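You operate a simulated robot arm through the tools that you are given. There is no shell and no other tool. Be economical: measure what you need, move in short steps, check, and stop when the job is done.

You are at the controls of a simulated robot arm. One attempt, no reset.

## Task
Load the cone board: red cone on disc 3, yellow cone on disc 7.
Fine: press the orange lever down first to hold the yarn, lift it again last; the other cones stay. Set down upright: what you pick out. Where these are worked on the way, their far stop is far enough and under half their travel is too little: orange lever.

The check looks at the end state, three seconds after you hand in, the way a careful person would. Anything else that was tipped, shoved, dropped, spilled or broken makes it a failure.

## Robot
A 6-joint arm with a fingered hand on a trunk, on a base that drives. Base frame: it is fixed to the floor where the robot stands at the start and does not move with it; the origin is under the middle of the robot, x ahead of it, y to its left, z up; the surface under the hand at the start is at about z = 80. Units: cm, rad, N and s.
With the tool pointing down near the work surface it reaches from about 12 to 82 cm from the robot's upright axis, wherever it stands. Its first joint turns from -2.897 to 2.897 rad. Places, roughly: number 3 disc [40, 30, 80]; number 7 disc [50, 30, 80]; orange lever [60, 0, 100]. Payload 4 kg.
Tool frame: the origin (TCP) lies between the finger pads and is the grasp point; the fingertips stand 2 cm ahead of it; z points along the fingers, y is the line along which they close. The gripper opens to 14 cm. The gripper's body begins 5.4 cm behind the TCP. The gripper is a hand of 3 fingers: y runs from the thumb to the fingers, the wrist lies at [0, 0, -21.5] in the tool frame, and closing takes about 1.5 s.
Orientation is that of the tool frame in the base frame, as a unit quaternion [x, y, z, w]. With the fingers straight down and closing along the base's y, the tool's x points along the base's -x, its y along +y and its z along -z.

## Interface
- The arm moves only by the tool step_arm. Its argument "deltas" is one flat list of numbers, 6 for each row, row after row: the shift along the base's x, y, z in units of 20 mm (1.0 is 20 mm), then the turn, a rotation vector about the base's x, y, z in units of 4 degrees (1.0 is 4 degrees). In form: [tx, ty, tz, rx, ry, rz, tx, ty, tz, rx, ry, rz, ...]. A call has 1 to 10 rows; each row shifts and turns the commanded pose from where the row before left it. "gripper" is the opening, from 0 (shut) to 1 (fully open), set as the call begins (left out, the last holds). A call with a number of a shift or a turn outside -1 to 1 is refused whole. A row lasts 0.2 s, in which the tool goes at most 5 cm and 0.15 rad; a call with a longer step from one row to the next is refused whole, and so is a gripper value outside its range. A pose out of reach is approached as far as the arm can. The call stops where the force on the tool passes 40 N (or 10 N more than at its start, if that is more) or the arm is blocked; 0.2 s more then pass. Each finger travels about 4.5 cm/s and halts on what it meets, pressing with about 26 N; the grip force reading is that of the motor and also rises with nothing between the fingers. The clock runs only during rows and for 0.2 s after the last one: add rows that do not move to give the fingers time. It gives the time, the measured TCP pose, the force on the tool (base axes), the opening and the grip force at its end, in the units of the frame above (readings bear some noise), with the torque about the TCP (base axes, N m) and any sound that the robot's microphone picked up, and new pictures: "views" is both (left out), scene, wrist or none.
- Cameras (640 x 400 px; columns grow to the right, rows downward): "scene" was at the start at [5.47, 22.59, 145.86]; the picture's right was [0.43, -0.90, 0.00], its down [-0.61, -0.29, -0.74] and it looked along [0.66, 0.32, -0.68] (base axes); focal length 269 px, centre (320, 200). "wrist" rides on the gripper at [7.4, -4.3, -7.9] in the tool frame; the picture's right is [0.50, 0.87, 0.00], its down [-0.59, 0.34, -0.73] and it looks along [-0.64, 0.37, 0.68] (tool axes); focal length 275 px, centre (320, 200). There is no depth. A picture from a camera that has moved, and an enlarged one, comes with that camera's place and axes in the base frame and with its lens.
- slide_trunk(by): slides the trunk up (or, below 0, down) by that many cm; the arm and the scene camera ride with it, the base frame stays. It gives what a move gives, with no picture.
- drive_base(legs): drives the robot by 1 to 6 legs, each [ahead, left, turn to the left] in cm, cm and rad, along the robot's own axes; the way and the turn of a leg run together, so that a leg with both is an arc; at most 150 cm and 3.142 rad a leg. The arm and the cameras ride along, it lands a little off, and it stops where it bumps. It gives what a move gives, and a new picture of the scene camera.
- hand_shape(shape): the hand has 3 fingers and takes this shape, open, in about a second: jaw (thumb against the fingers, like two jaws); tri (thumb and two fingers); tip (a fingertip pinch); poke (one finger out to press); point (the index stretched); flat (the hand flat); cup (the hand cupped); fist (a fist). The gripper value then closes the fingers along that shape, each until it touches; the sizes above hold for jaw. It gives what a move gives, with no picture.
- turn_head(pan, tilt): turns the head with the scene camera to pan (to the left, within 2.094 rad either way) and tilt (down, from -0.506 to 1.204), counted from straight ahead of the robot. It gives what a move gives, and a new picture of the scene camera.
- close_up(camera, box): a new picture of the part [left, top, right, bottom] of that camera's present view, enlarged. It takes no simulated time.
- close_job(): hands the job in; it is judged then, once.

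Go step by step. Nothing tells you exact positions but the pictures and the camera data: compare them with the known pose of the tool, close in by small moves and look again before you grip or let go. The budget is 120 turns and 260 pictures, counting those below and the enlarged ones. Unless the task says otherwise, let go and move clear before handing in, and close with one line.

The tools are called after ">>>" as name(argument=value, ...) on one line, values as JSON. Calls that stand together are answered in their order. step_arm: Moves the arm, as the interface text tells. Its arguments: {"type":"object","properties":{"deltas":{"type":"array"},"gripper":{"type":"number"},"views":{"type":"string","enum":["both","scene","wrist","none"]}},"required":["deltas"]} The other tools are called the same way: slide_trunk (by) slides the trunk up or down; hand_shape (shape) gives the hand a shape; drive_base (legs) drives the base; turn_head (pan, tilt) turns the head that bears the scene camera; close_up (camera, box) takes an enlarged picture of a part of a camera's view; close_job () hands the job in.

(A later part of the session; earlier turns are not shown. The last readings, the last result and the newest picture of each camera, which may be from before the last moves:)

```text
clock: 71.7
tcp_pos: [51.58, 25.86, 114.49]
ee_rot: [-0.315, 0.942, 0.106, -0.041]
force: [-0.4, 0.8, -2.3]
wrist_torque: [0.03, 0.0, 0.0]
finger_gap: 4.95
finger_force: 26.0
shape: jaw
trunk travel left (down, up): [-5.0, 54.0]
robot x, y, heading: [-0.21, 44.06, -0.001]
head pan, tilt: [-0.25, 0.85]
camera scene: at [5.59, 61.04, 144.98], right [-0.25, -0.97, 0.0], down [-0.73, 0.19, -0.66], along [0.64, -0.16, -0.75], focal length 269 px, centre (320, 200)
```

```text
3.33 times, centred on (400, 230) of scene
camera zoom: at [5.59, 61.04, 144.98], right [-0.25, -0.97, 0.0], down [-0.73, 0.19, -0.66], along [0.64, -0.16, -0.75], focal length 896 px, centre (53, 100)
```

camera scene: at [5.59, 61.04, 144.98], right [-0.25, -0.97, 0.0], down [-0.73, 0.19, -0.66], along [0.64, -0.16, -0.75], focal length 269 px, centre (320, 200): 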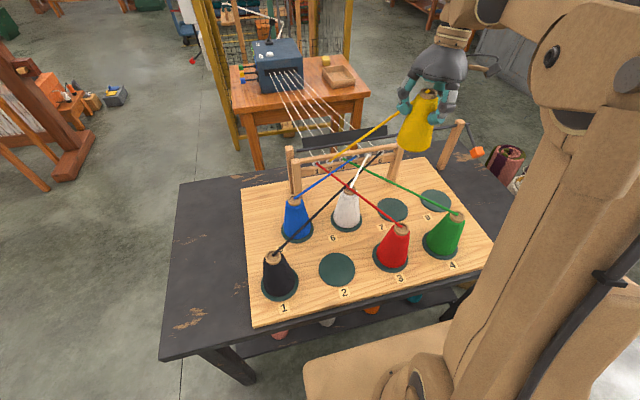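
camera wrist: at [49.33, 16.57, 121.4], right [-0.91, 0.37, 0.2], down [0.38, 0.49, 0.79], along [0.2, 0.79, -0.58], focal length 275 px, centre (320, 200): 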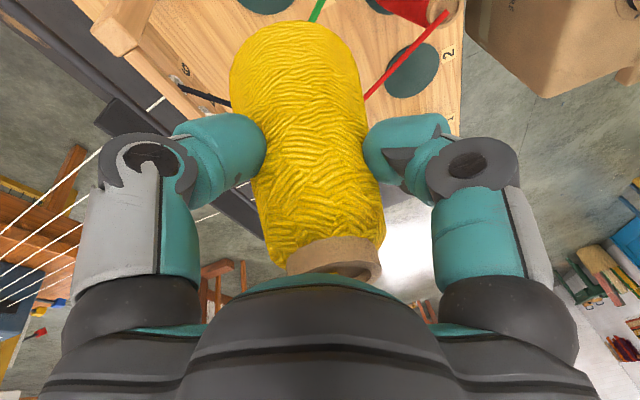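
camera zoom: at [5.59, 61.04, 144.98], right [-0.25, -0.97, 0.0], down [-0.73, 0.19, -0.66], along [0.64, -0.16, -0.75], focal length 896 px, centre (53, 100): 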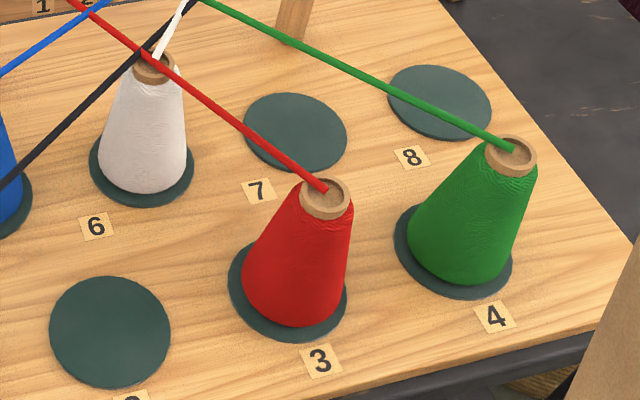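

Disc 7's centre is about [51.4, 26.15]. The cone's wide base would brush the green yarn on a straight descent, so I'll go down offset 2 cm away from the yarn and slide in once the base is below it.

>>> step_arm(deltas=[0.3, -0.44, -0.9, 0, 0, 0, 0.3, -0.44, -1, 0, 0, 0, 0, 0, -1, 0, 0, 0, 0, 0, -1, 0, 0, 0, 0, 0, -1, 0, 0, 0, 0, 0, -1, 0, 0, 0])

>>> close_up(camera="scene", box=[320, 130, 480, 250])

```text
clock: 73.1
tcp_pos: [52.89, 24.06, 102.87]
ee_rot: [-0.315, 0.942, 0.106, -0.039]
force: [-0.1, 0.4, -2.2]
wrist_torque: [0.03, 0.04, 0.0]
finger_gap: 4.97
finger_force: 25.8
shape: jaw
trunk travel left (down, up): [-5.0, 54.0]
robot x, y, heading: [-0.04, 44.36, -0.001]
head pan, tilt: [-0.25, 0.85]
camera scene: at [5.61, 61.02, 144.99], right [-0.25, -0.97, 0.0], down [-0.73, 0.19, -0.66], along [0.64, -0.16, -0.75], focal length 269 px, centre (320, 200)
camera wrist: at [50.66, 14.8, 109.7], right [-0.91, 0.37, 0.2], down [0.38, 0.49, 0.79], along [0.2, 0.79, -0.58], focal length 275 px, centre (320, 200)
```

scene: 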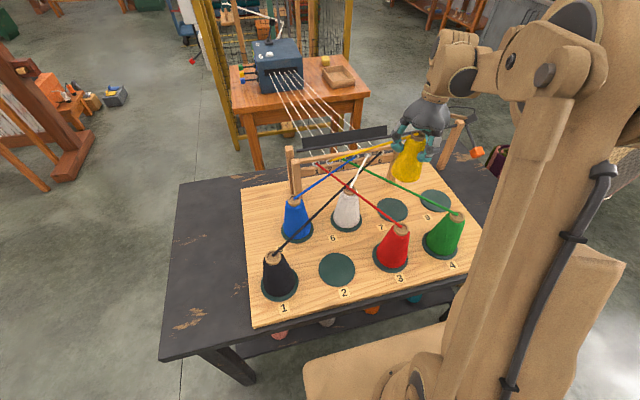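
wrist: 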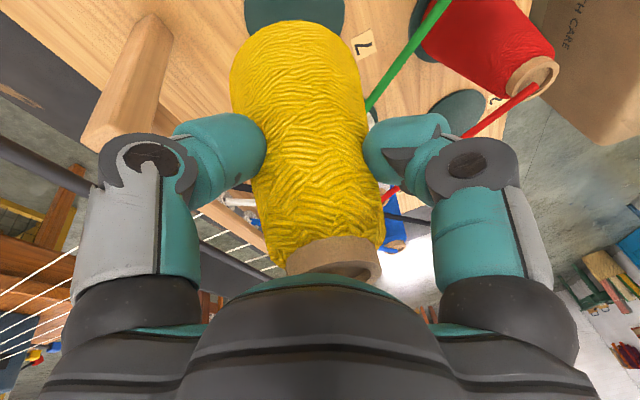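

```text
3.33 times, centred on (400, 190) of scene
camera zoom: at [5.61, 61.02, 144.99], right [-0.25, -0.97, 0.0], down [-0.73, 0.19, -0.66], along [0.64, -0.16, -0.75], focal length 896 px, centre (53, 233)
```

zoom: 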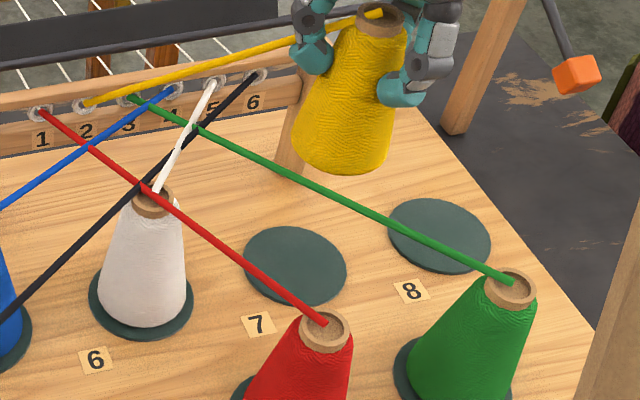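

The post and yarns are clear. Continuing down with the offset to z≈93.5.

>>> step_arm(deltas=[0, 0, -0.9, 0, 0, 0, 0, 0, -0.9, 0, 0, 0, 0, 0, -0.9, 0, 0, 0, 0, 0, -0.9, 0, 0, 0, 0, 0, -0.9, 0, 0, 0])

>>> close_up(camera="scene", box=[320, 130, 480, 250])

```text
clock: 74.3
tcp_pos: [52.85, 24.03, 93.82]
ee_rot: [-0.314, 0.942, 0.106, -0.04]
force: [0.0, -0.3, -1.7]
wrist_torque: [0.0, 0.01, -0.03]
finger_gap: 4.94
finger_force: 25.6
shape: jaw
trunk travel left (down, up): [-5.0, 54.0]
robot x, y, heading: [-0.05, 43.66, -0.001]
head pan, tilt: [-0.25, 0.85]
camera scene: at [5.61, 61.02, 144.99], right [-0.25, -0.97, 0.0], down [-0.73, 0.19, -0.66], along [0.64, -0.16, -0.75], focal length 269 px, centre (320, 200)
camera wrist: at [50.5, 14.77, 100.65], right [-0.91, 0.37, 0.2], down [0.38, 0.49, 0.79], along [0.2, 0.79, -0.58], focal length 275 px, centre (320, 200)
```

scene: 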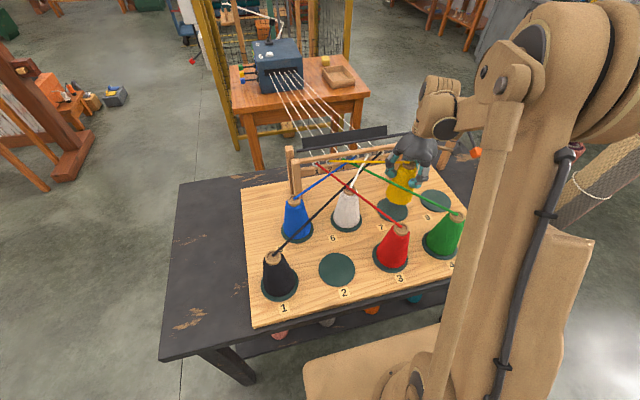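
wrist: 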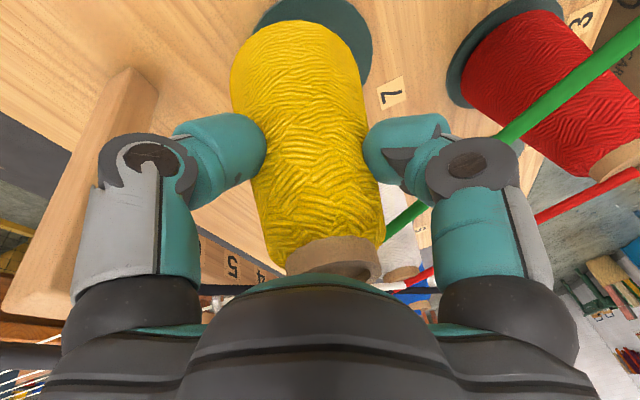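

```text
3.33 times, centred on (400, 190) of scene
camera zoom: at [5.61, 61.02, 144.99], right [-0.25, -0.97, 0.0], down [-0.73, 0.19, -0.66], along [0.64, -0.16, -0.75], focal length 896 px, centre (53, 233)
```

zoom: 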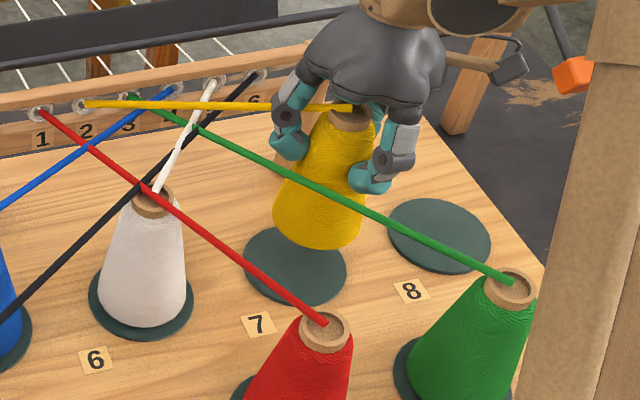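

Base is below yarn level now. Lowering a bit more and sliding in over disc 7.

>>> step_arm(deltas=[0, 0, -0.6, 0, 0, 0, 0, 0, -0.5, 0, 0, 0, -0.2, 0.3, 0, 0, 0, 0, -0.25, 0.33, 0, 0, 0, 0, -0.2, 0.3, 0, 0, 0, 0])

>>> close_up(camera="scene", box=[340, 140, 468, 236])

>>> close_up(camera="wrist", box=[160, 0, 480, 200])

```text
clock: 75.5
tcp_pos: [51.48, 25.95, 91.77]
ee_rot: [-0.315, 0.942, 0.106, -0.041]
force: [-0.3, 0.7, -2.7]
wrist_torque: [-0.01, -0.01, 0.04]
finger_gap: 4.96
finger_force: 25.8
shape: jaw
trunk travel left (down, up): [-5.0, 54.0]
robot x, y, heading: [-0.01, 44.26, -0.002]
head pan, tilt: [-0.25, 0.85]
camera scene: at [5.6, 61.03, 144.99], right [-0.25, -0.97, 0.0], down [-0.73, 0.19, -0.66], along [0.64, -0.16, -0.75], focal length 269 px, centre (320, 200)
camera wrist: at [49.28, 16.69, 98.48], right [-0.91, 0.37, 0.2], down [0.38, 0.49, 0.79], along [0.2, 0.79, -0.58], focal length 275 px, centre (320, 200)
```

scene: 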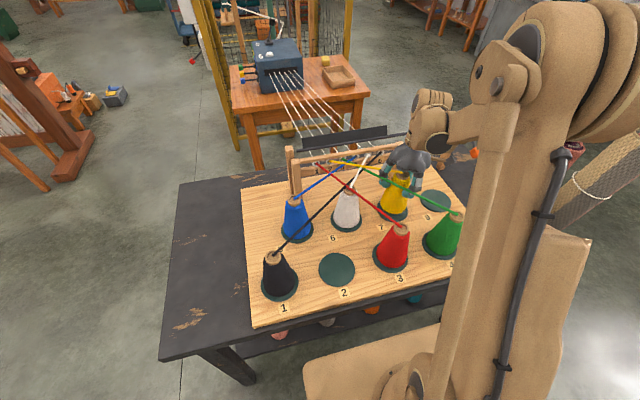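
wrist: 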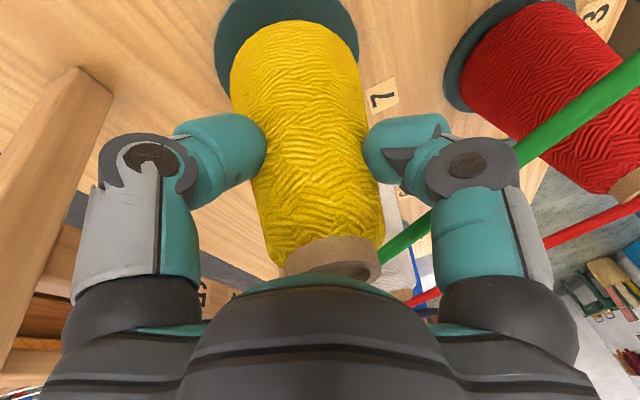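

```text
4.17 times, centred on (404, 188) of scene
camera zoom: at [5.6, 61.03, 144.99], right [-0.25, -0.97, 0.0], down [-0.73, 0.19, -0.66], along [0.64, -0.16, -0.75], focal length 1120 px, centre (-30, 250)
```

zoom: 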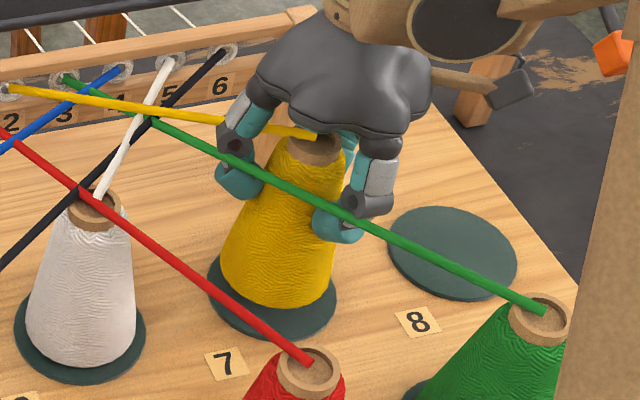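

```text
2.00 times, centred on (320, 100) of wrist
camera zoom: at [49.28, 16.69, 98.48], right [-0.91, 0.37, 0.2], down [0.38, 0.49, 0.79], along [0.2, 0.79, -0.58], focal length 551 px, centre (320, 400)
```

zoom: 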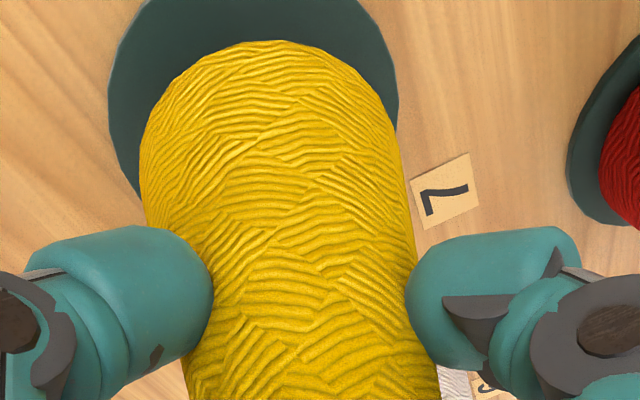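

Clear of the green yarn. A small centring shift of (+0.2, -0.2), then lowering to touch.

>>> step_arm(deltas=[0.1, -0.1, -0.4, 0, 0, 0, 0, 0, -0.3, 0, 0, 0, 0, 0, -0.2, 0, 0, 0, 0, 0, -0.1, 0, 0, 0, 0, 0, -0.1, 0, 0, 0], views="none")

>>> close_up(camera="wrist", box=[160, 0, 480, 200])

>>> close_up(camera="scene", box=[340, 140, 468, 236])

```text
clock: 76.7
tcp_pos: [51.51, 26.06, 89.67]
ee_rot: [-0.315, 0.942, 0.106, -0.039]
force: [-1.9, 0.5, 33.9]
wrist_torque: [-0.44, -0.29, -0.03]
finger_gap: 5.19
finger_force: 26.5
shape: jaw
trunk travel left (down, up): [-5.0, 54.0]
robot x, y, heading: [-0.19, 43.86, -0.0]
head pan, tilt: [-0.25, 0.85]
stopped in row 5: the force on the tool passed its limit at 43 N (the readings are from after the stop); the commanded pose is now the measured one
```

```text
2.00 times, centred on (320, 100) of wrist
camera zoom: at [49.29, 16.73, 96.56], right [-0.91, 0.37, 0.2], down [0.37, 0.49, 0.79], along [0.2, 0.79, -0.58], focal length 551 px, centre (320, 400)
```

zoom: 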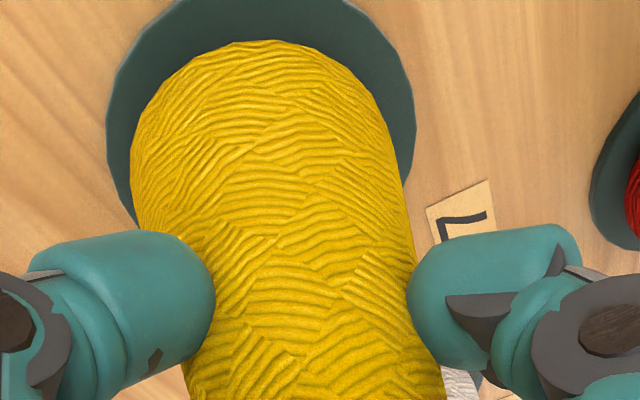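

```text
4.17 times, centred on (404, 188) of scene
camera zoom: at [5.25, 61.18, 145.01], right [-0.25, -0.97, 0.0], down [-0.73, 0.19, -0.66], along [0.64, -0.16, -0.75], focal length 1120 px, centre (-30, 250)
```

zoom: 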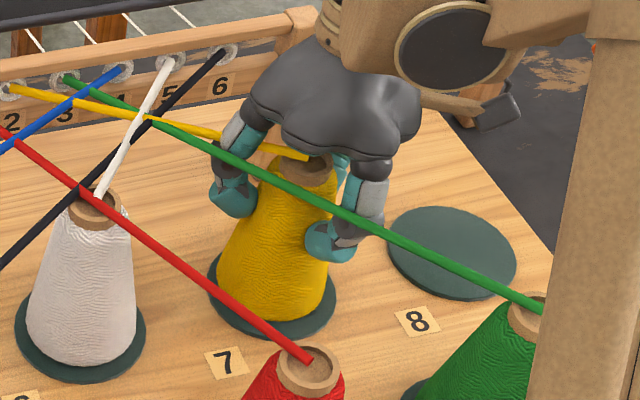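

Seated and centred on disc 7. Relieving pressure, then opening just enough to clear.

>>> step_arm(deltas=[0, 0, 0.07, 0, 0, 0, 0, 0, 0.03, 0, 0, 0], views="none")

>>> step_arm(deltas=[0, 0, 0, 0, 0, 0, 0, 0, 0, 0, 0, 0, 0, 0, 0, 0, 0, 0, 0, 0, 0, 0, 0, 0], gripper=0.48, views="wrist")

>>> close_up(camera="scene", box=[340, 140, 468, 236])

```text
clock: 77.2
tcp_pos: [51.54, 25.88, 89.68]
ee_rot: [-0.315, 0.942, 0.106, -0.04]
force: [-3.9, 3.7, 21.5]
wrist_torque: [-0.25, -0.18, -0.01]
finger_gap: 5.14
finger_force: 26.7
shape: jaw
trunk travel left (down, up): [-5.0, 54.0]
robot x, y, heading: [0.22, 44.16, 0.0]
head pan, tilt: [-0.25, 0.85]
```

```text
clock: 78.2
tcp_pos: [51.68, 25.87, 89.72]
ee_rot: [-0.314, 0.942, 0.107, -0.041]
force: [-0.7, 0.2, 0.0]
wrist_torque: [0.01, 0.03, 0.02]
finger_gap: 6.67
finger_force: 0.0
shape: jaw
trunk travel left (down, up): [-5.0, 54.0]
robot x, y, heading: [-0.01, 43.96, -0.003]
head pan, tilt: [-0.25, 0.85]
camera wrist: at [49.5, 16.59, 96.51], right [-0.91, 0.37, 0.2], down [0.38, 0.49, 0.79], along [0.2, 0.79, -0.58], focal length 275 px, centre (320, 200)
```

wrist: 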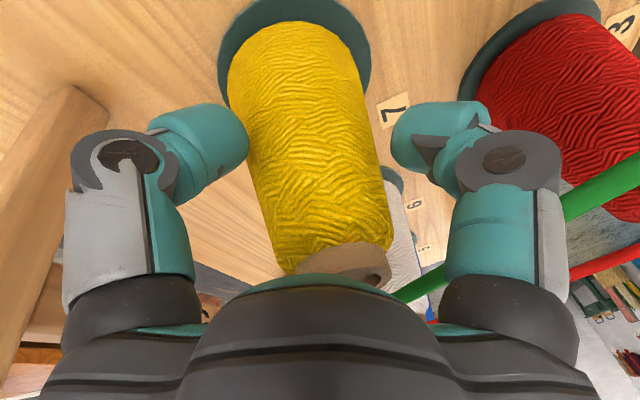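

```text
4.17 times, centred on (404, 188) of scene
camera zoom: at [5.57, 61.04, 144.98], right [-0.25, -0.97, 0.0], down [-0.73, 0.19, -0.66], along [0.64, -0.16, -0.75], focal length 1120 px, centre (-30, 250)
```

zoom: 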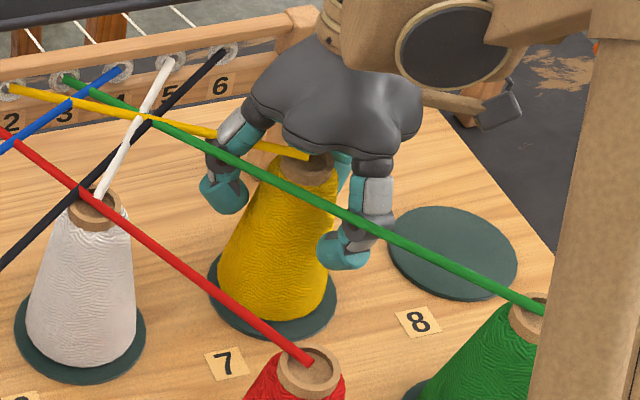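

Released and standing upright. Withdrawing along the tilted hand axis, away from the yarn.

>>> step_arm(deltas=[0.08, -0.1, 0.5, 0, 0, 0, 0.08, -0.1, 0.5, 0, 0, 0, 0.1, -0.13, 0.7, 0, 0, 0, 0.1, -0.13, 0.7, 0, 0, 0, 0.13, -0.16, 0.9, 0, 0, 0, 0.13, -0.16, 0.9, 0, 0, 0, 0.13, -0.16, 0.9, 0, 0, 0, 0, 0, 1, 0, 0, 0, 0, 0, 1, 0, 0, 0, 0, 0, 1, 0, 0, 0])

>>> close_up(camera="scene", box=[340, 140, 468, 236])

```text
clock: 80.5
tcp_pos: [53.3, 23.97, 106.04]
ee_rot: [-0.316, 0.942, 0.107, -0.041]
force: [0.1, 0.7, -0.1]
wrist_torque: [0.02, -0.02, 0.0]
finger_gap: 6.72
finger_force: 0.2
shape: jaw
trunk travel left (down, up): [-5.0, 54.0]
robot x, y, heading: [0.33, 43.96, -0.007]
head pan, tilt: [-0.25, 0.85]
camera scene: at [5.56, 61.05, 144.99], right [-0.25, -0.97, 0.0], down [-0.73, 0.19, -0.66], along [0.64, -0.16, -0.75], focal length 269 px, centre (320, 200)
camera wrist: at [50.96, 14.68, 112.9], right [-0.91, 0.37, 0.2], down [0.38, 0.49, 0.79], along [0.2, 0.79, -0.58], focal length 275 px, centre (320, 200)
```

scene: 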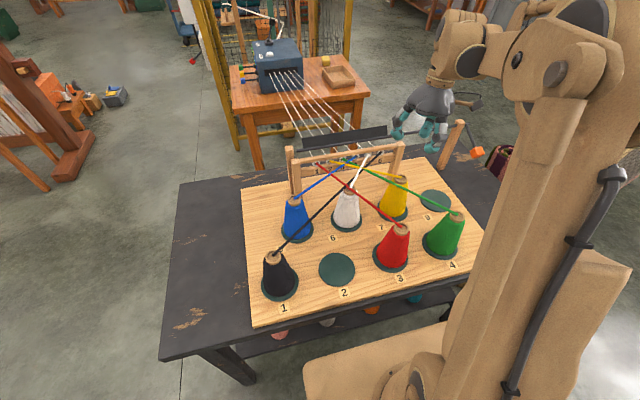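
wrist: 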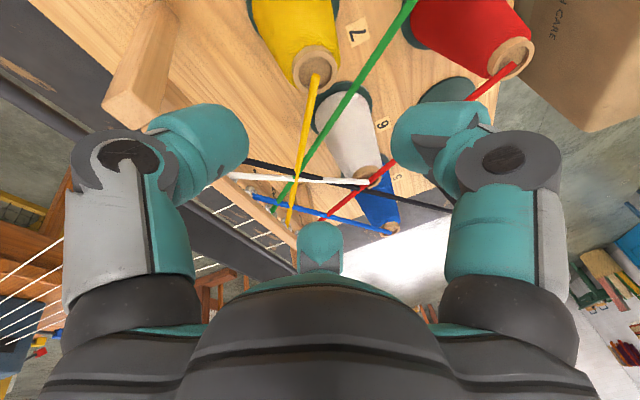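

```text
4.17 times, centred on (404, 188) of scene
camera zoom: at [5.56, 61.05, 144.99], right [-0.25, -0.97, 0.0], down [-0.73, 0.19, -0.66], along [0.64, -0.16, -0.75], focal length 1120 px, centre (-30, 250)
```

zoom: 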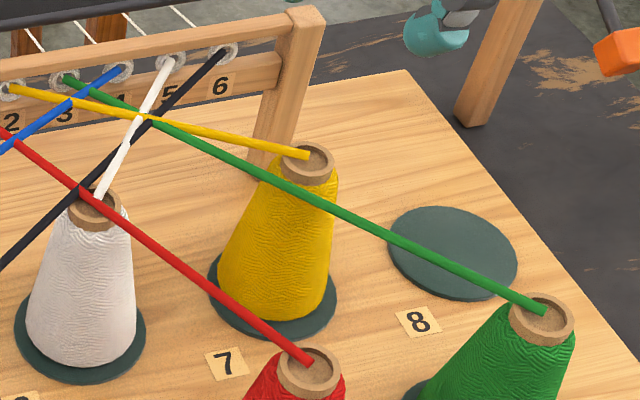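

Both cones stand centred with their yarns run. Next is the lever: I'll raise the hand, straighten it, and drive back right for the same approach as before.

>>> step_arm(deltas=[0, 0, 1, -0.259, -0.197, 0, 0, 0, 1, -0.259, -0.197, 0, 0, 0, 1, -0.259, -0.197, 0, 0, 0, 1, -0.259, -0.197, 0, 0, 0, 1, -0.259, -0.197, 0, 0, 0, 1, -0.259, -0.197, 0, 0, 0, 1, -0.259, -0.197, 0, 0, 0, 1, -0.259, -0.197, 0, 0, 0, 0.5, -0.259, -0.197, 0, 0, 0, 0, -0.259, -0.197, 0], views="none")

>>> step_arm(deltas=[-0.25, 0.9, 0, 0, 0, -0.93, -0.25, 0.9, 0, 0, 0, -0.93, -0.25, 0.9, 0, 0, 0, -0.93, -0.25, 0.9, 0, 0, 0, -0.93, -0.25, 0.9, 0, 0, 0, -0.93, -0.25, 0.9, 0, 0, 0, -0.93, -0.25, 0.9, 0, 0, 0, -0.93, -0.25, 0.9, 0, 0, 0, -0.93, -0.25, 0.9, 0, 0, 0, -0.93, -0.25, 0.5, 0, 0, 0, -0.9], gripper=0.5, views="none")

>>> drive_base(legs=[[0, -44, 0]])

```text
clock: 82.7
tcp_pos: [53.3, 24.07, 122.9]
ee_rot: [-0.317, 0.949, -0.002, -0.004]
force: [-0.1, 0.4, 1.4]
wrist_torque: [-0.02, -0.02, 0.0]
finger_gap: 6.69
finger_force: 0.0
shape: jaw
trunk travel left (down, up): [-5.0, 54.0]
robot x, y, heading: [-0.17, 44.19, -0.008]
head pan, tilt: [-0.25, 0.85]
```

```text
clock: 84.8
tcp_pos: [48.08, 41.03, 122.75]
ee_rot: [0.002, 1.0, 0.001, -0.005]
force: [0.4, 0.5, 0.4]
wrist_torque: [0.04, 0.02, -0.02]
finger_gap: 6.97
finger_force: 0.0
shape: jaw
trunk travel left (down, up): [-5.0, 54.0]
robot x, y, heading: [-0.04, 43.85, 0.001]
head pan, tilt: [-0.25, 0.85]
```

```text
clock: 87.6
tcp_pos: [48.47, -3.18, 122.7]
ee_rot: [-0.006, 1.0, 0.0, -0.004]
force: [0.5, 0.0, 0.5]
wrist_torque: [-0.03, -0.01, 0.0]
finger_gap: 6.98
finger_force: 0.0
shape: jaw
trunk travel left (down, up): [-5.0, 54.0]
robot x, y, heading: [0.34, -0.77, 0.01]
head pan, tilt: [-0.25, 0.85]
camera scene: at [5.59, 16.23, 144.99], right [-0.23, -0.97, 0.0], down [-0.73, 0.18, -0.66], along [0.64, -0.15, -0.75], focal length 269 px, centre (320, 200)
```

scene: 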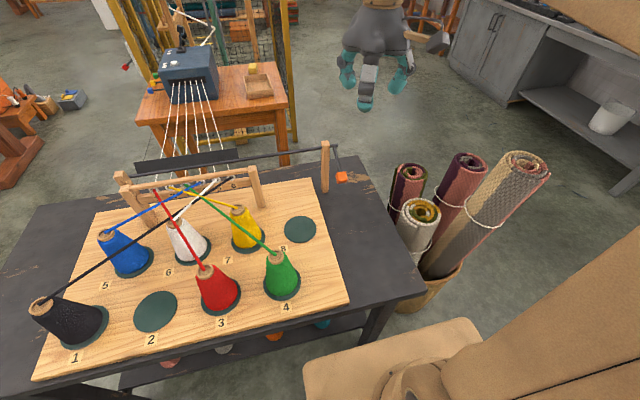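

Back at the right. Reproducing the lever approach pose, tilted about 51°.

>>> step_arm(deltas=[0.02, 0.04, -0.9, 0, -1, 0, 0.02, 0.04, -0.9, 0, -1, 0, 0.02, 0.04, -0.9, 0, -1, 0, 0.02, 0.04, -0.9, 0, -1, 0, 0.02, 0.04, -0.9, 0, -1, 0, 0.02, 0.04, -0.9, 0, -1, 0, 0.02, 0.04, -0.9, 0, -1, 0, 0.02, 0.04, -0.9, 0, -1, 0, 0.02, 0.04, -0.9, 0, -1, 0, 0.02, 0.04, -0.9, 0, -1, 0], views="none")

>>> step_arm(deltas=[0, 0, -0.7, 0, -1, 0, 0, 0, -0.7, 0, -1, 0, 0, 0, -0.7, 0, -0.9, 0])

>>> close_up(camera="wrist", box=[240, 0, 400, 100])

```text
clock: 89.8
tcp_pos: [48.98, -2.54, 104.86]
ee_rot: [-0.004, 0.941, -0.001, 0.339]
force: [0.4, -0.2, -0.6]
wrist_torque: [-0.02, 0.01, 0.0]
finger_gap: 6.96
finger_force: 0.0
shape: jaw
trunk travel left (down, up): [-5.0, 54.0]
robot x, y, heading: [0.3, -0.72, 0.013]
head pan, tilt: [-0.25, 0.85]
```

```text
clock: 90.6
tcp_pos: [48.88, -2.45, 100.76]
ee_rot: [-0.005, 0.902, -0.002, 0.431]
force: [-0.3, 0.3, 0.3]
wrist_torque: [0.01, 0.01, 0.01]
finger_gap: 6.98
finger_force: 0.0
shape: jaw
trunk travel left (down, up): [-5.0, 54.0]
robot x, y, heading: [-0.02, -0.9, 0.009]
head pan, tilt: [-0.25, 0.85]
camera scene: at [5.61, 16.27, 144.98], right [-0.23, -0.97, 0.0], down [-0.73, 0.18, -0.66], along [0.64, -0.16, -0.75], focal length 269 px, centre (320, 200)
camera wrist: at [38.11, -6.95, 100.02], right [-0.32, 0.86, -0.4], down [-0.21, 0.34, 0.92], along [0.92, 0.37, 0.07], focal length 275 px, centre (320, 200)
```

scene: 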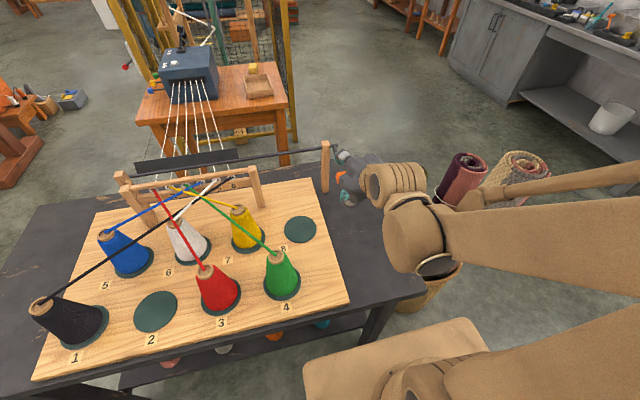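
wrist: 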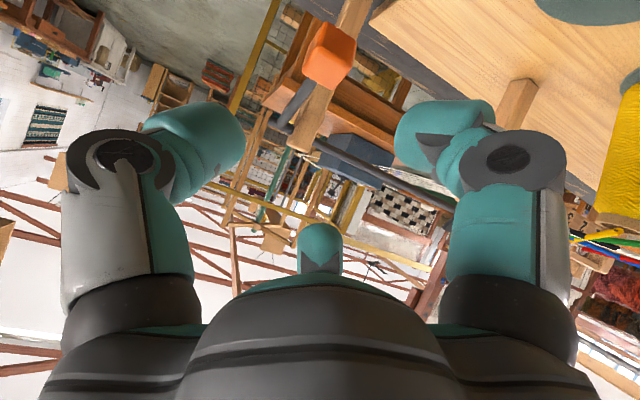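

```text
4.00 times, centred on (320, 50) of wrist
camera zoom: at [38.11, -6.95, 100.02], right [-0.32, 0.86, -0.4], down [-0.21, 0.34, 0.92], along [0.92, 0.37, 0.07], focal length 1101 px, centre (320, 800)
```

zoom: 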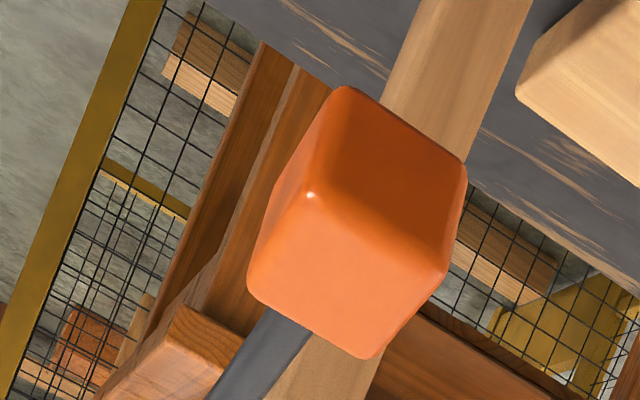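

Block is at about [56.4, -2.8, 92.3]. Moving in around it.

>>> step_arm(deltas=[0.4, -0.04, -0.72, 0, 0, 0, 0.4, -0.04, -0.72, 0, 0, 0, 0.4, 0, -0.72, 0, 0, 0, 0.77, 0, -0.6, 0, 0, 0, 0.77, 0, -0.6, 0, 0, 0, 0.77, 0, -0.6, 0, 0, 0], views="wrist")

```text
clock: 92.0
tcp_pos: [55.74, -2.75, 92.54]
ee_rot: [-0.005, 0.902, -0.002, 0.431]
force: [-0.8, 0.4, -0.2]
wrist_torque: [-0.04, 0.02, -0.02]
finger_gap: 6.95
finger_force: 0.1
shape: jaw
trunk travel left (down, up): [-5.0, 54.0]
robot x, y, heading: [0.09, -0.99, 0.014]
head pan, tilt: [-0.25, 0.85]
camera wrist: at [45.01, -7.11, 91.97], right [-0.32, 0.86, -0.4], down [-0.21, 0.35, 0.92], along [0.93, 0.37, 0.07], focal length 275 px, centre (320, 200)
```

wrist: 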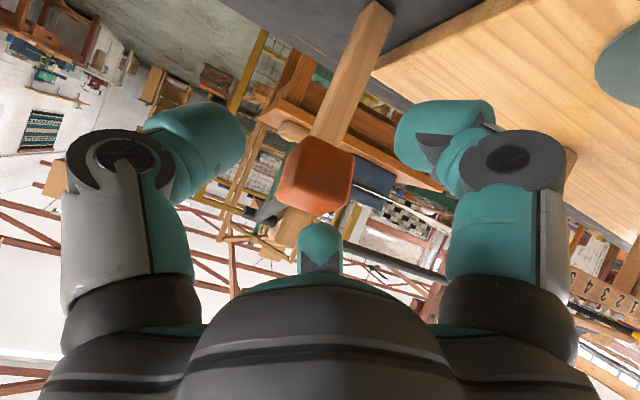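

Well placed, matching the earlier grip. Closing on the block.

>>> step_arm(deltas=[0, 0, 0, 0, 0, 0, 0, 0, 0, 0, 0, 0, 0, 0, 0, 0, 0, 0, 0, 0, 0, 0, 0, 0, 0, 0, 0, 0, 0, 0, 0, 0, 0, 0, 0, 0, 0, 0, 0, 0, 0, 0], gripper=0, views="wrist")

```text
clock: 93.6
tcp_pos: [55.74, -2.63, 92.69]
ee_rot: [-0.004, 0.902, -0.003, 0.431]
force: [-3.7, -2.6, -2.2]
wrist_torque: [0.01, 0.05, 0.18]
finger_gap: 2.71
finger_force: 25.2
shape: jaw
trunk travel left (down, up): [-5.0, 54.0]
robot x, y, heading: [0.27, -0.38, 0.012]
head pan, tilt: [-0.25, 0.85]
camera wrist: at [44.95, -7.13, 92.0], right [-0.32, 0.86, -0.4], down [-0.21, 0.34, 0.92], along [0.93, 0.37, 0.07], focal length 275 px, centre (320, 200)
```

wrist: 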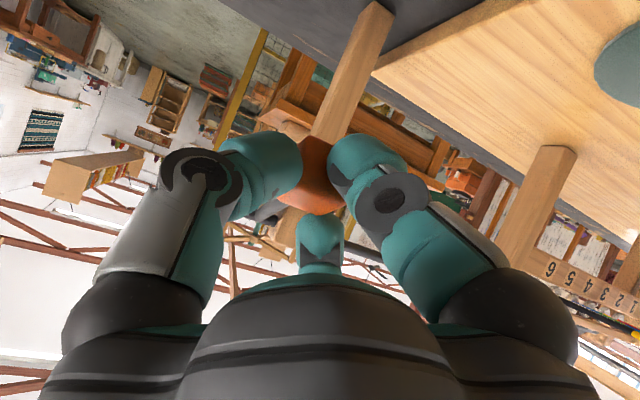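

Gripped. Lifting the handle back along its arc.

>>> step_arm(deltas=[-0.1, 0, 0.5, 0, 0.6, 0, -0.06, 0, 0.5, 0, 0.6, 0, -0.03, 0, 0.5, 0, 0.6, 0, 0, 0, 0.5, 0, 0.6, 0, 0.04, 0, 0.5, 0, 0.6, 0])

```text
clock: 94.4
tcp_pos: [54.97, -2.62, 95.59]
ee_rot: [-0.005, 0.928, -0.002, 0.373]
force: [-19.4, -4.4, -5.9]
wrist_torque: [0.09, 0.3, 0.36]
finger_gap: 2.54
finger_force: 25.6
shape: jaw
trunk travel left (down, up): [-5.0, 54.0]
robot x, y, heading: [0.29, -0.6, 0.008]
head pan, tilt: [-0.25, 0.85]
stopped in row 4: the force on the tool passed its limit at 46 N (the readings are from after the stop); the commanded pose is now the measured one
camera scene: at [5.33, 16.17, 145.0], right [-0.24, -0.97, 0.0], down [-0.73, 0.18, -0.66], along [0.64, -0.16, -0.75], focal length 269 px, centre (320, 200)
camera wrist: at [44.19, -7.11, 96.18], right [-0.37, 0.86, -0.35], down [-0.09, 0.35, 0.93], along [0.93, 0.37, -0.05], focal length 275 px, centre (320, 200)
```

scene: 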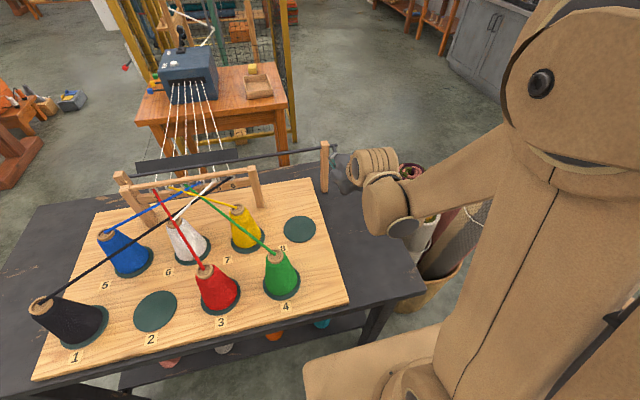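
wrist: 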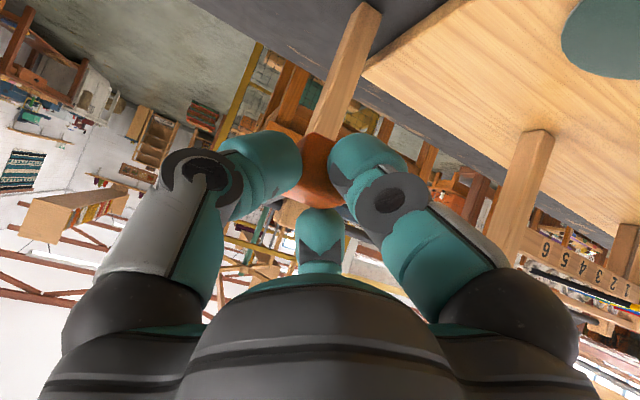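

There's a radial load because the hand isn't turning as fast as the block. I'll relieve it, rotating along with the handle.

>>> step_arm(deltas=[-0.12, 0, 0, 0, 0.7, 0, -0.12, 0, 0, 0, 0.7, 0, 0, 0, 0.1, 0, 0.7, 0], views="none")

```text
clock: 95.2
tcp_pos: [54.8, -2.82, 95.7]
ee_rot: [-0.003, 0.952, -0.002, 0.306]
force: [10.7, -11.0, 6.5]
wrist_torque: [0.4, -0.75, -0.09]
finger_gap: 2.12
finger_force: 26.1
shape: jaw
trunk travel left (down, up): [-5.0, 54.0]
robot x, y, heading: [0.14, -0.75, 0.011]
head pan, tilt: [-0.25, 0.85]
```

The gap is shrinking, so the fingers may be slipping toward the block's edge. I'll look.

>>> close_up(camera="wrist", box=[200, 80, 440, 230])

>>> close_up(camera="scene", box=[300, 130, 400, 210])

```text
2.67 times, centred on (320, 155) of wrist
camera zoom: at [44.24, -7.19, 97.91], right [-0.41, 0.86, -0.3], down [0.05, 0.35, 0.94], along [0.91, 0.37, -0.19], focal length 734 px, centre (320, 320)
```

zoom: 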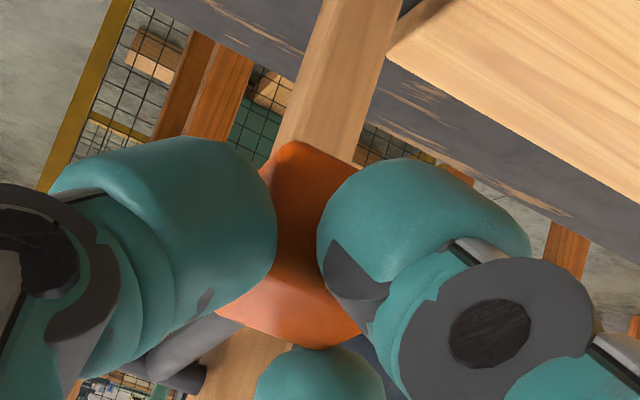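

```text
5.00 times, centred on (350, 170) of scene
camera zoom: at [5.67, 16.09, 145.01], right [-0.24, -0.97, 0.0], down [-0.73, 0.18, -0.66], along [0.64, -0.15, -0.75], focal length 1344 px, centre (170, 350)
```

zoom: 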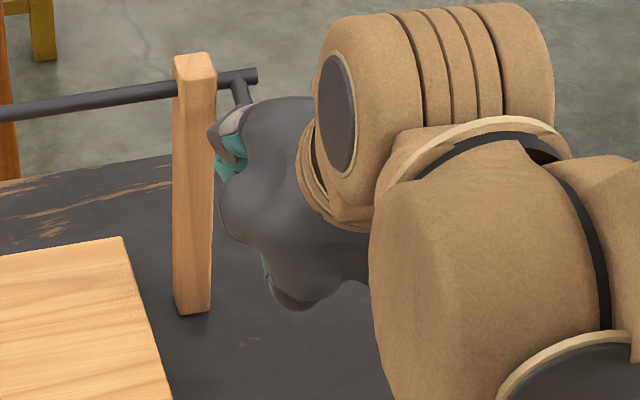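

I'll open and regrip deeper on the block.

>>> step_arm(deltas=[0, 0, 0, 0, 0, 0, 0, 0, 0, 0, 0, 0, 0, 0, 0, 0, 0, 0, 0, 0, 0, 0, 0, 0], gripper=0.5, views="wrist")

>>> close_up(camera="wrist", box=[200, 80, 440, 230])

```text
clock: 96.2
tcp_pos: [54.65, -2.5, 95.75]
ee_rot: [-0.005, 0.952, -0.003, 0.305]
force: [-0.6, 0.6, -0.9]
wrist_torque: [-0.02, 0.01, -0.02]
finger_gap: 6.98
finger_force: 0.0
shape: jaw
trunk travel left (down, up): [-5.0, 54.0]
robot x, y, heading: [0.13, -0.71, 0.012]
head pan, tilt: [-0.25, 0.85]
camera wrist: at [44.11, -7.03, 97.92], right [-0.41, 0.86, -0.3], down [0.05, 0.35, 0.94], along [0.91, 0.37, -0.19], focal length 275 px, centre (320, 200)
```

wrist: 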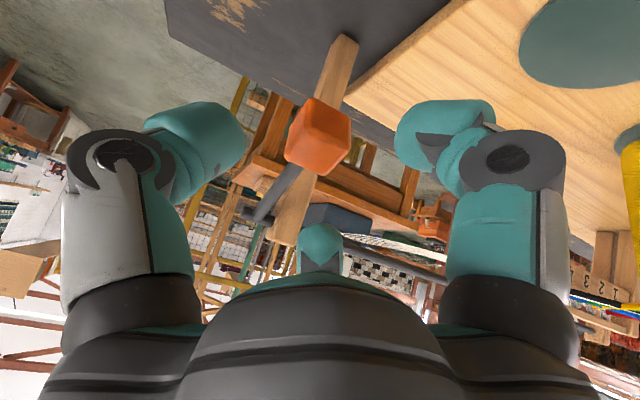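

```text
2.67 times, centred on (320, 155) of wrist
camera zoom: at [44.11, -7.03, 97.92], right [-0.41, 0.86, -0.3], down [0.05, 0.35, 0.94], along [0.91, 0.37, -0.19], focal length 734 px, centre (320, 320)
```

zoom: 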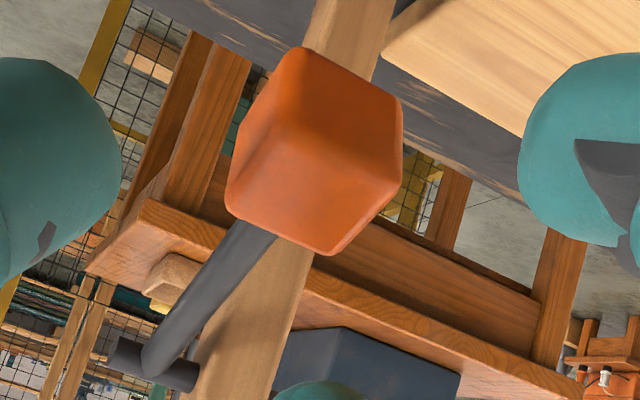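

The block slid out and the lever dropped back, because the third digit fouls the crank in that pose. Instead I'll back off, close the fingers, and lift the block from underneath.

>>> step_arm(deltas=[-0.58, 0, 0.81, 0, 0, 0, -0.58, 0, 0.81, 0, 0, 0, -0.58, 0, 0.81, 0, 0, 0], views="none")

>>> step_arm(deltas=[-0.29, -0.03, -0.5, 0, -0.92, 0, -0.29, -0.03, -0.5, 0, -0.92, 0, -0.29, -0.03, -0.5, 0, -0.92, 0, -0.29, -0.03, -0.5, 0, -0.92, 0, -0.29, -0.03, -0.5, 0, -0.92, 0, -0.29, -0.03, -0.5, 0, -0.92, 0, -0.29, -0.03, -0.5, 0, -0.92, 0, -0.29, -0.03, -0.5, 0, -0.92, 0], gripper=0)

>>> close_up(camera="scene", box=[280, 130, 440, 250])

```text
clock: 97.0
tcp_pos: [51.08, -2.75, 100.8]
ee_rot: [-0.004, 0.952, -0.002, 0.305]
force: [0.3, 0.3, -0.2]
wrist_torque: [-0.01, -0.01, 0.02]
finger_gap: 6.93
finger_force: 0.0
shape: jaw
trunk travel left (down, up): [-5.0, 54.0]
robot x, y, heading: [-0.16, -0.85, 0.013]
head pan, tilt: [-0.25, 0.85]
```

```text
clock: 98.8
tcp_pos: [48.17, -3.25, 98.8]
ee_rot: [-0.004, 0.844, -0.004, 0.537]
force: [0.4, -0.1, -0.2]
wrist_torque: [-0.02, 0.03, -0.01]
finger_gap: 0.0
finger_force: 26.4
shape: jaw
out of reach, approached as far as the arm can: row 6, 7, 8
trunk travel left (down, up): [-5.0, 54.0]
robot x, y, heading: [0.06, -0.48, 0.013]
head pan, tilt: [-0.25, 0.85]
camera scene: at [5.53, 16.25, 144.99], right [-0.24, -0.97, 0.0], down [-0.73, 0.18, -0.66], along [0.64, -0.16, -0.75], focal length 269 px, centre (320, 200)
camera wrist: at [37.84, -7.74, 95.5], right [-0.22, 0.86, -0.46], down [-0.42, 0.35, 0.84], along [0.88, 0.37, 0.28], focal length 275 px, centre (320, 200)
```

scene: 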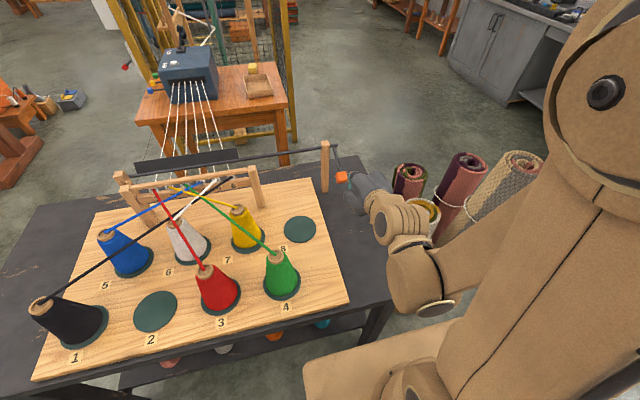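
wrist: 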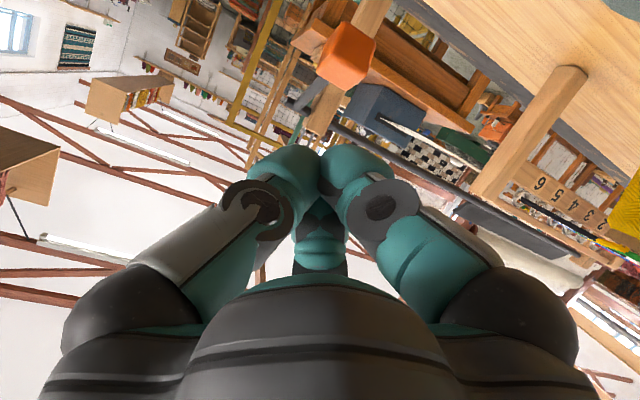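

```text
3.33 times, centred on (360, 190) of scene
camera zoom: at [5.53, 16.25, 144.99], right [-0.24, -0.97, 0.0], down [-0.73, 0.18, -0.66], along [0.64, -0.16, -0.75], focal length 896 px, centre (187, 233)
```

zoom: 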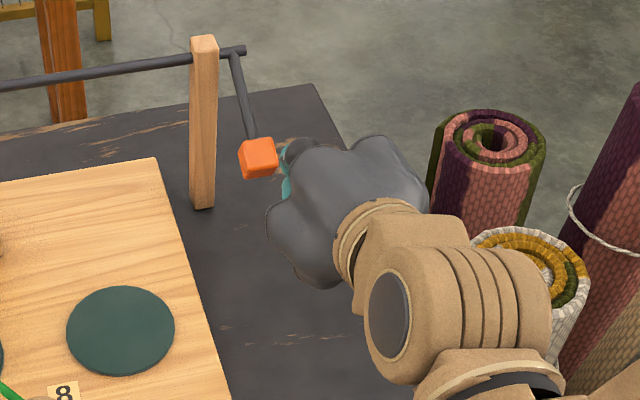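

The arm is folded too tight for that pose. Backing the base off 14 cm gives room to reach in low and flat.

>>> drive_base(legs=[[-14, 0, 0]])

>>> step_arm(deltas=[0.5, 0, 0, 0, 0, 0, 0.9, 0, 0, 0, 0, 0, 0.9, 0, 0, 0, 0, 0])

```text
clock: 100.1
tcp_pos: [33.67, -3.61, 98.78]
ee_rot: [-0.003, 0.844, -0.003, 0.537]
force: [0.4, -0.2, 0.2]
wrist_torque: [-0.01, -0.02, -0.02]
finger_gap: 0.02
finger_force: 25.8
shape: jaw
trunk travel left (down, up): [-5.0, 54.0]
robot x, y, heading: [-13.97, -0.96, 0.006]
head pan, tilt: [-0.25, 0.85]
camera scene: at [-8.84, 16.09, 144.99], right [-0.24, -0.97, 0.0], down [-0.73, 0.18, -0.66], along [0.64, -0.16, -0.75], focal length 269 px, centre (320, 200)
```

scene: 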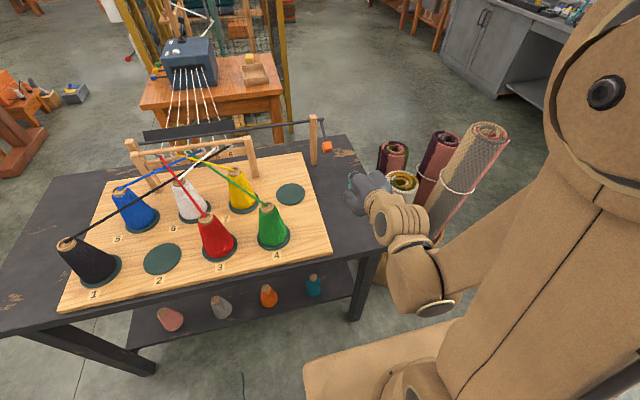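

```text
clock: 100.9
tcp_pos: [38.38, -3.63, 98.69]
ee_rot: [-0.003, 0.844, -0.003, 0.536]
force: [0.3, -0.1, -0.2]
wrist_torque: [-0.01, -0.03, 0.02]
finger_gap: 0.0
finger_force: 25.5
shape: jaw
trunk travel left (down, up): [-5.0, 54.0]
robot x, y, heading: [-14.32, -0.91, 0.006]
head pan, tilt: [-0.25, 0.85]
camera scene: at [-8.75, 16.09, 144.98], right [-0.24, -0.97, 0.0], down [-0.73, 0.18, -0.66], along [0.64, -0.16, -0.75], focal length 269 px, centre (320, 200)
camera wrist: at [28.11, -7.96, 95.45], right [-0.21, 0.86, -0.46], down [-0.42, 0.35, 0.84], along [0.88, 0.37, 0.28], focal length 275 px, centre (320, 200)
```

scene: 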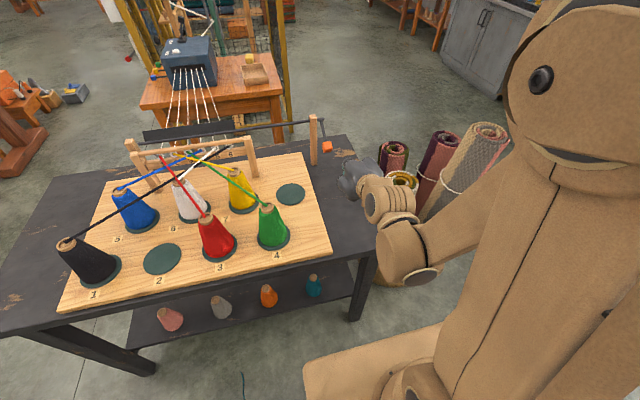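
wrist: 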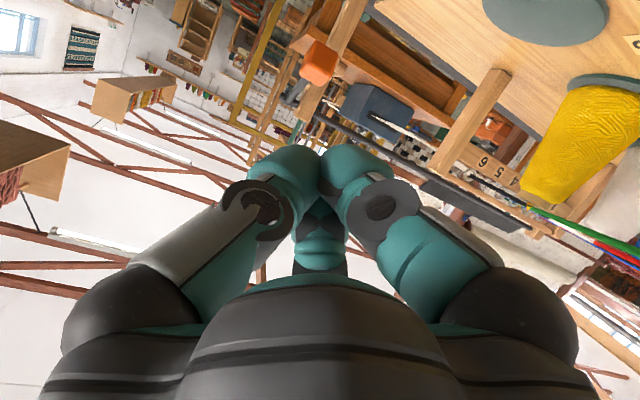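

Now reach in low toward the block's underside.

>>> step_arm(deltas=[0.8, 0.05, -0.69, 0, 0, 0, 0.8, 0.05, -0.69, 0, 0, 0, 0.8, 0.05, -0.69, 0, 0, 0, 0.8, 0.05, -0.69, 0, 0, 0, 0.8, 0.05, -0.69, 0, 0, 0, 0.8, 0.05, -0.69, 0, 0, 0])

>>> close_up(camera="scene", box=[280, 100, 408, 196])

```text
clock: 102.3
tcp_pos: [48.65, -3.1, 91.69]
ee_rot: [-0.003, 0.845, -0.004, 0.535]
force: [0.4, -0.5, 0.2]
wrist_torque: [-0.01, -0.01, -0.03]
finger_gap: 0.0
finger_force: 26.6
shape: jaw
out of reach, approached as far as the arm can: row 3, 4, 6
trunk travel left (down, up): [-5.0, 54.0]
robot x, y, heading: [-14.37, -0.97, 0.009]
head pan, tilt: [-0.25, 0.85]
camera scene: at [-8.74, 16.09, 144.98], right [-0.24, -0.97, 0.0], down [-0.73, 0.18, -0.66], along [0.64, -0.16, -0.75], focal length 269 px, centre (320, 200)
camera wrist: at [38.35, -7.5, 88.4], right [-0.21, 0.86, -0.46], down [-0.41, 0.35, 0.84], along [0.89, 0.37, 0.28], focal length 275 px, centre (320, 200)
```

scene: 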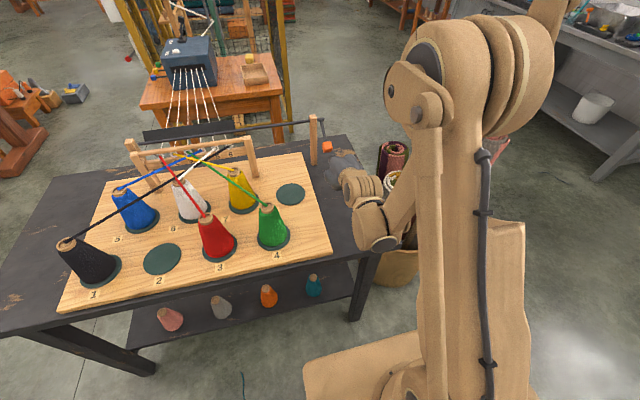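
wrist: 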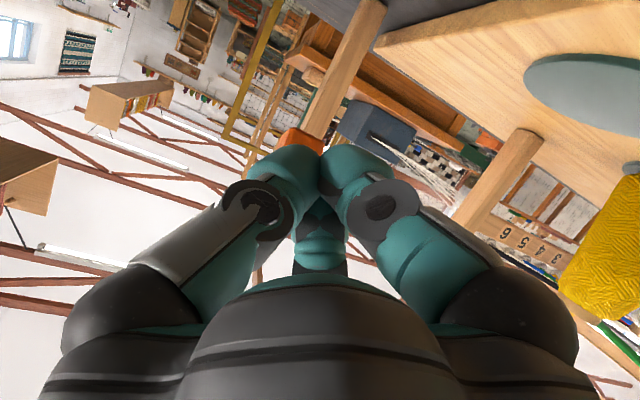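

```text
4.17 times, centred on (344, 148) of scene
camera zoom: at [-8.74, 16.09, 144.98], right [-0.24, -0.97, 0.0], down [-0.73, 0.18, -0.66], along [0.64, -0.16, -0.75], focal length 1120 px, centre (220, 417)
```

zoom: 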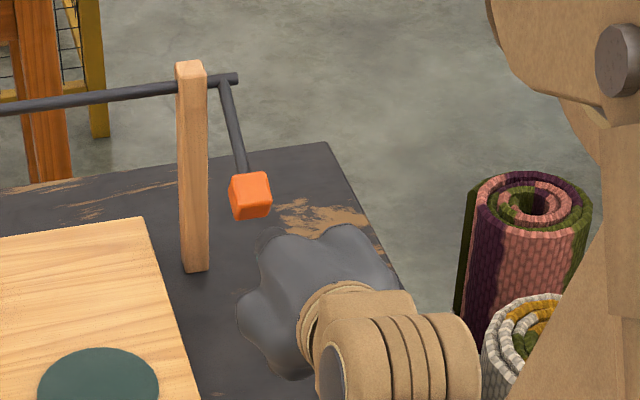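

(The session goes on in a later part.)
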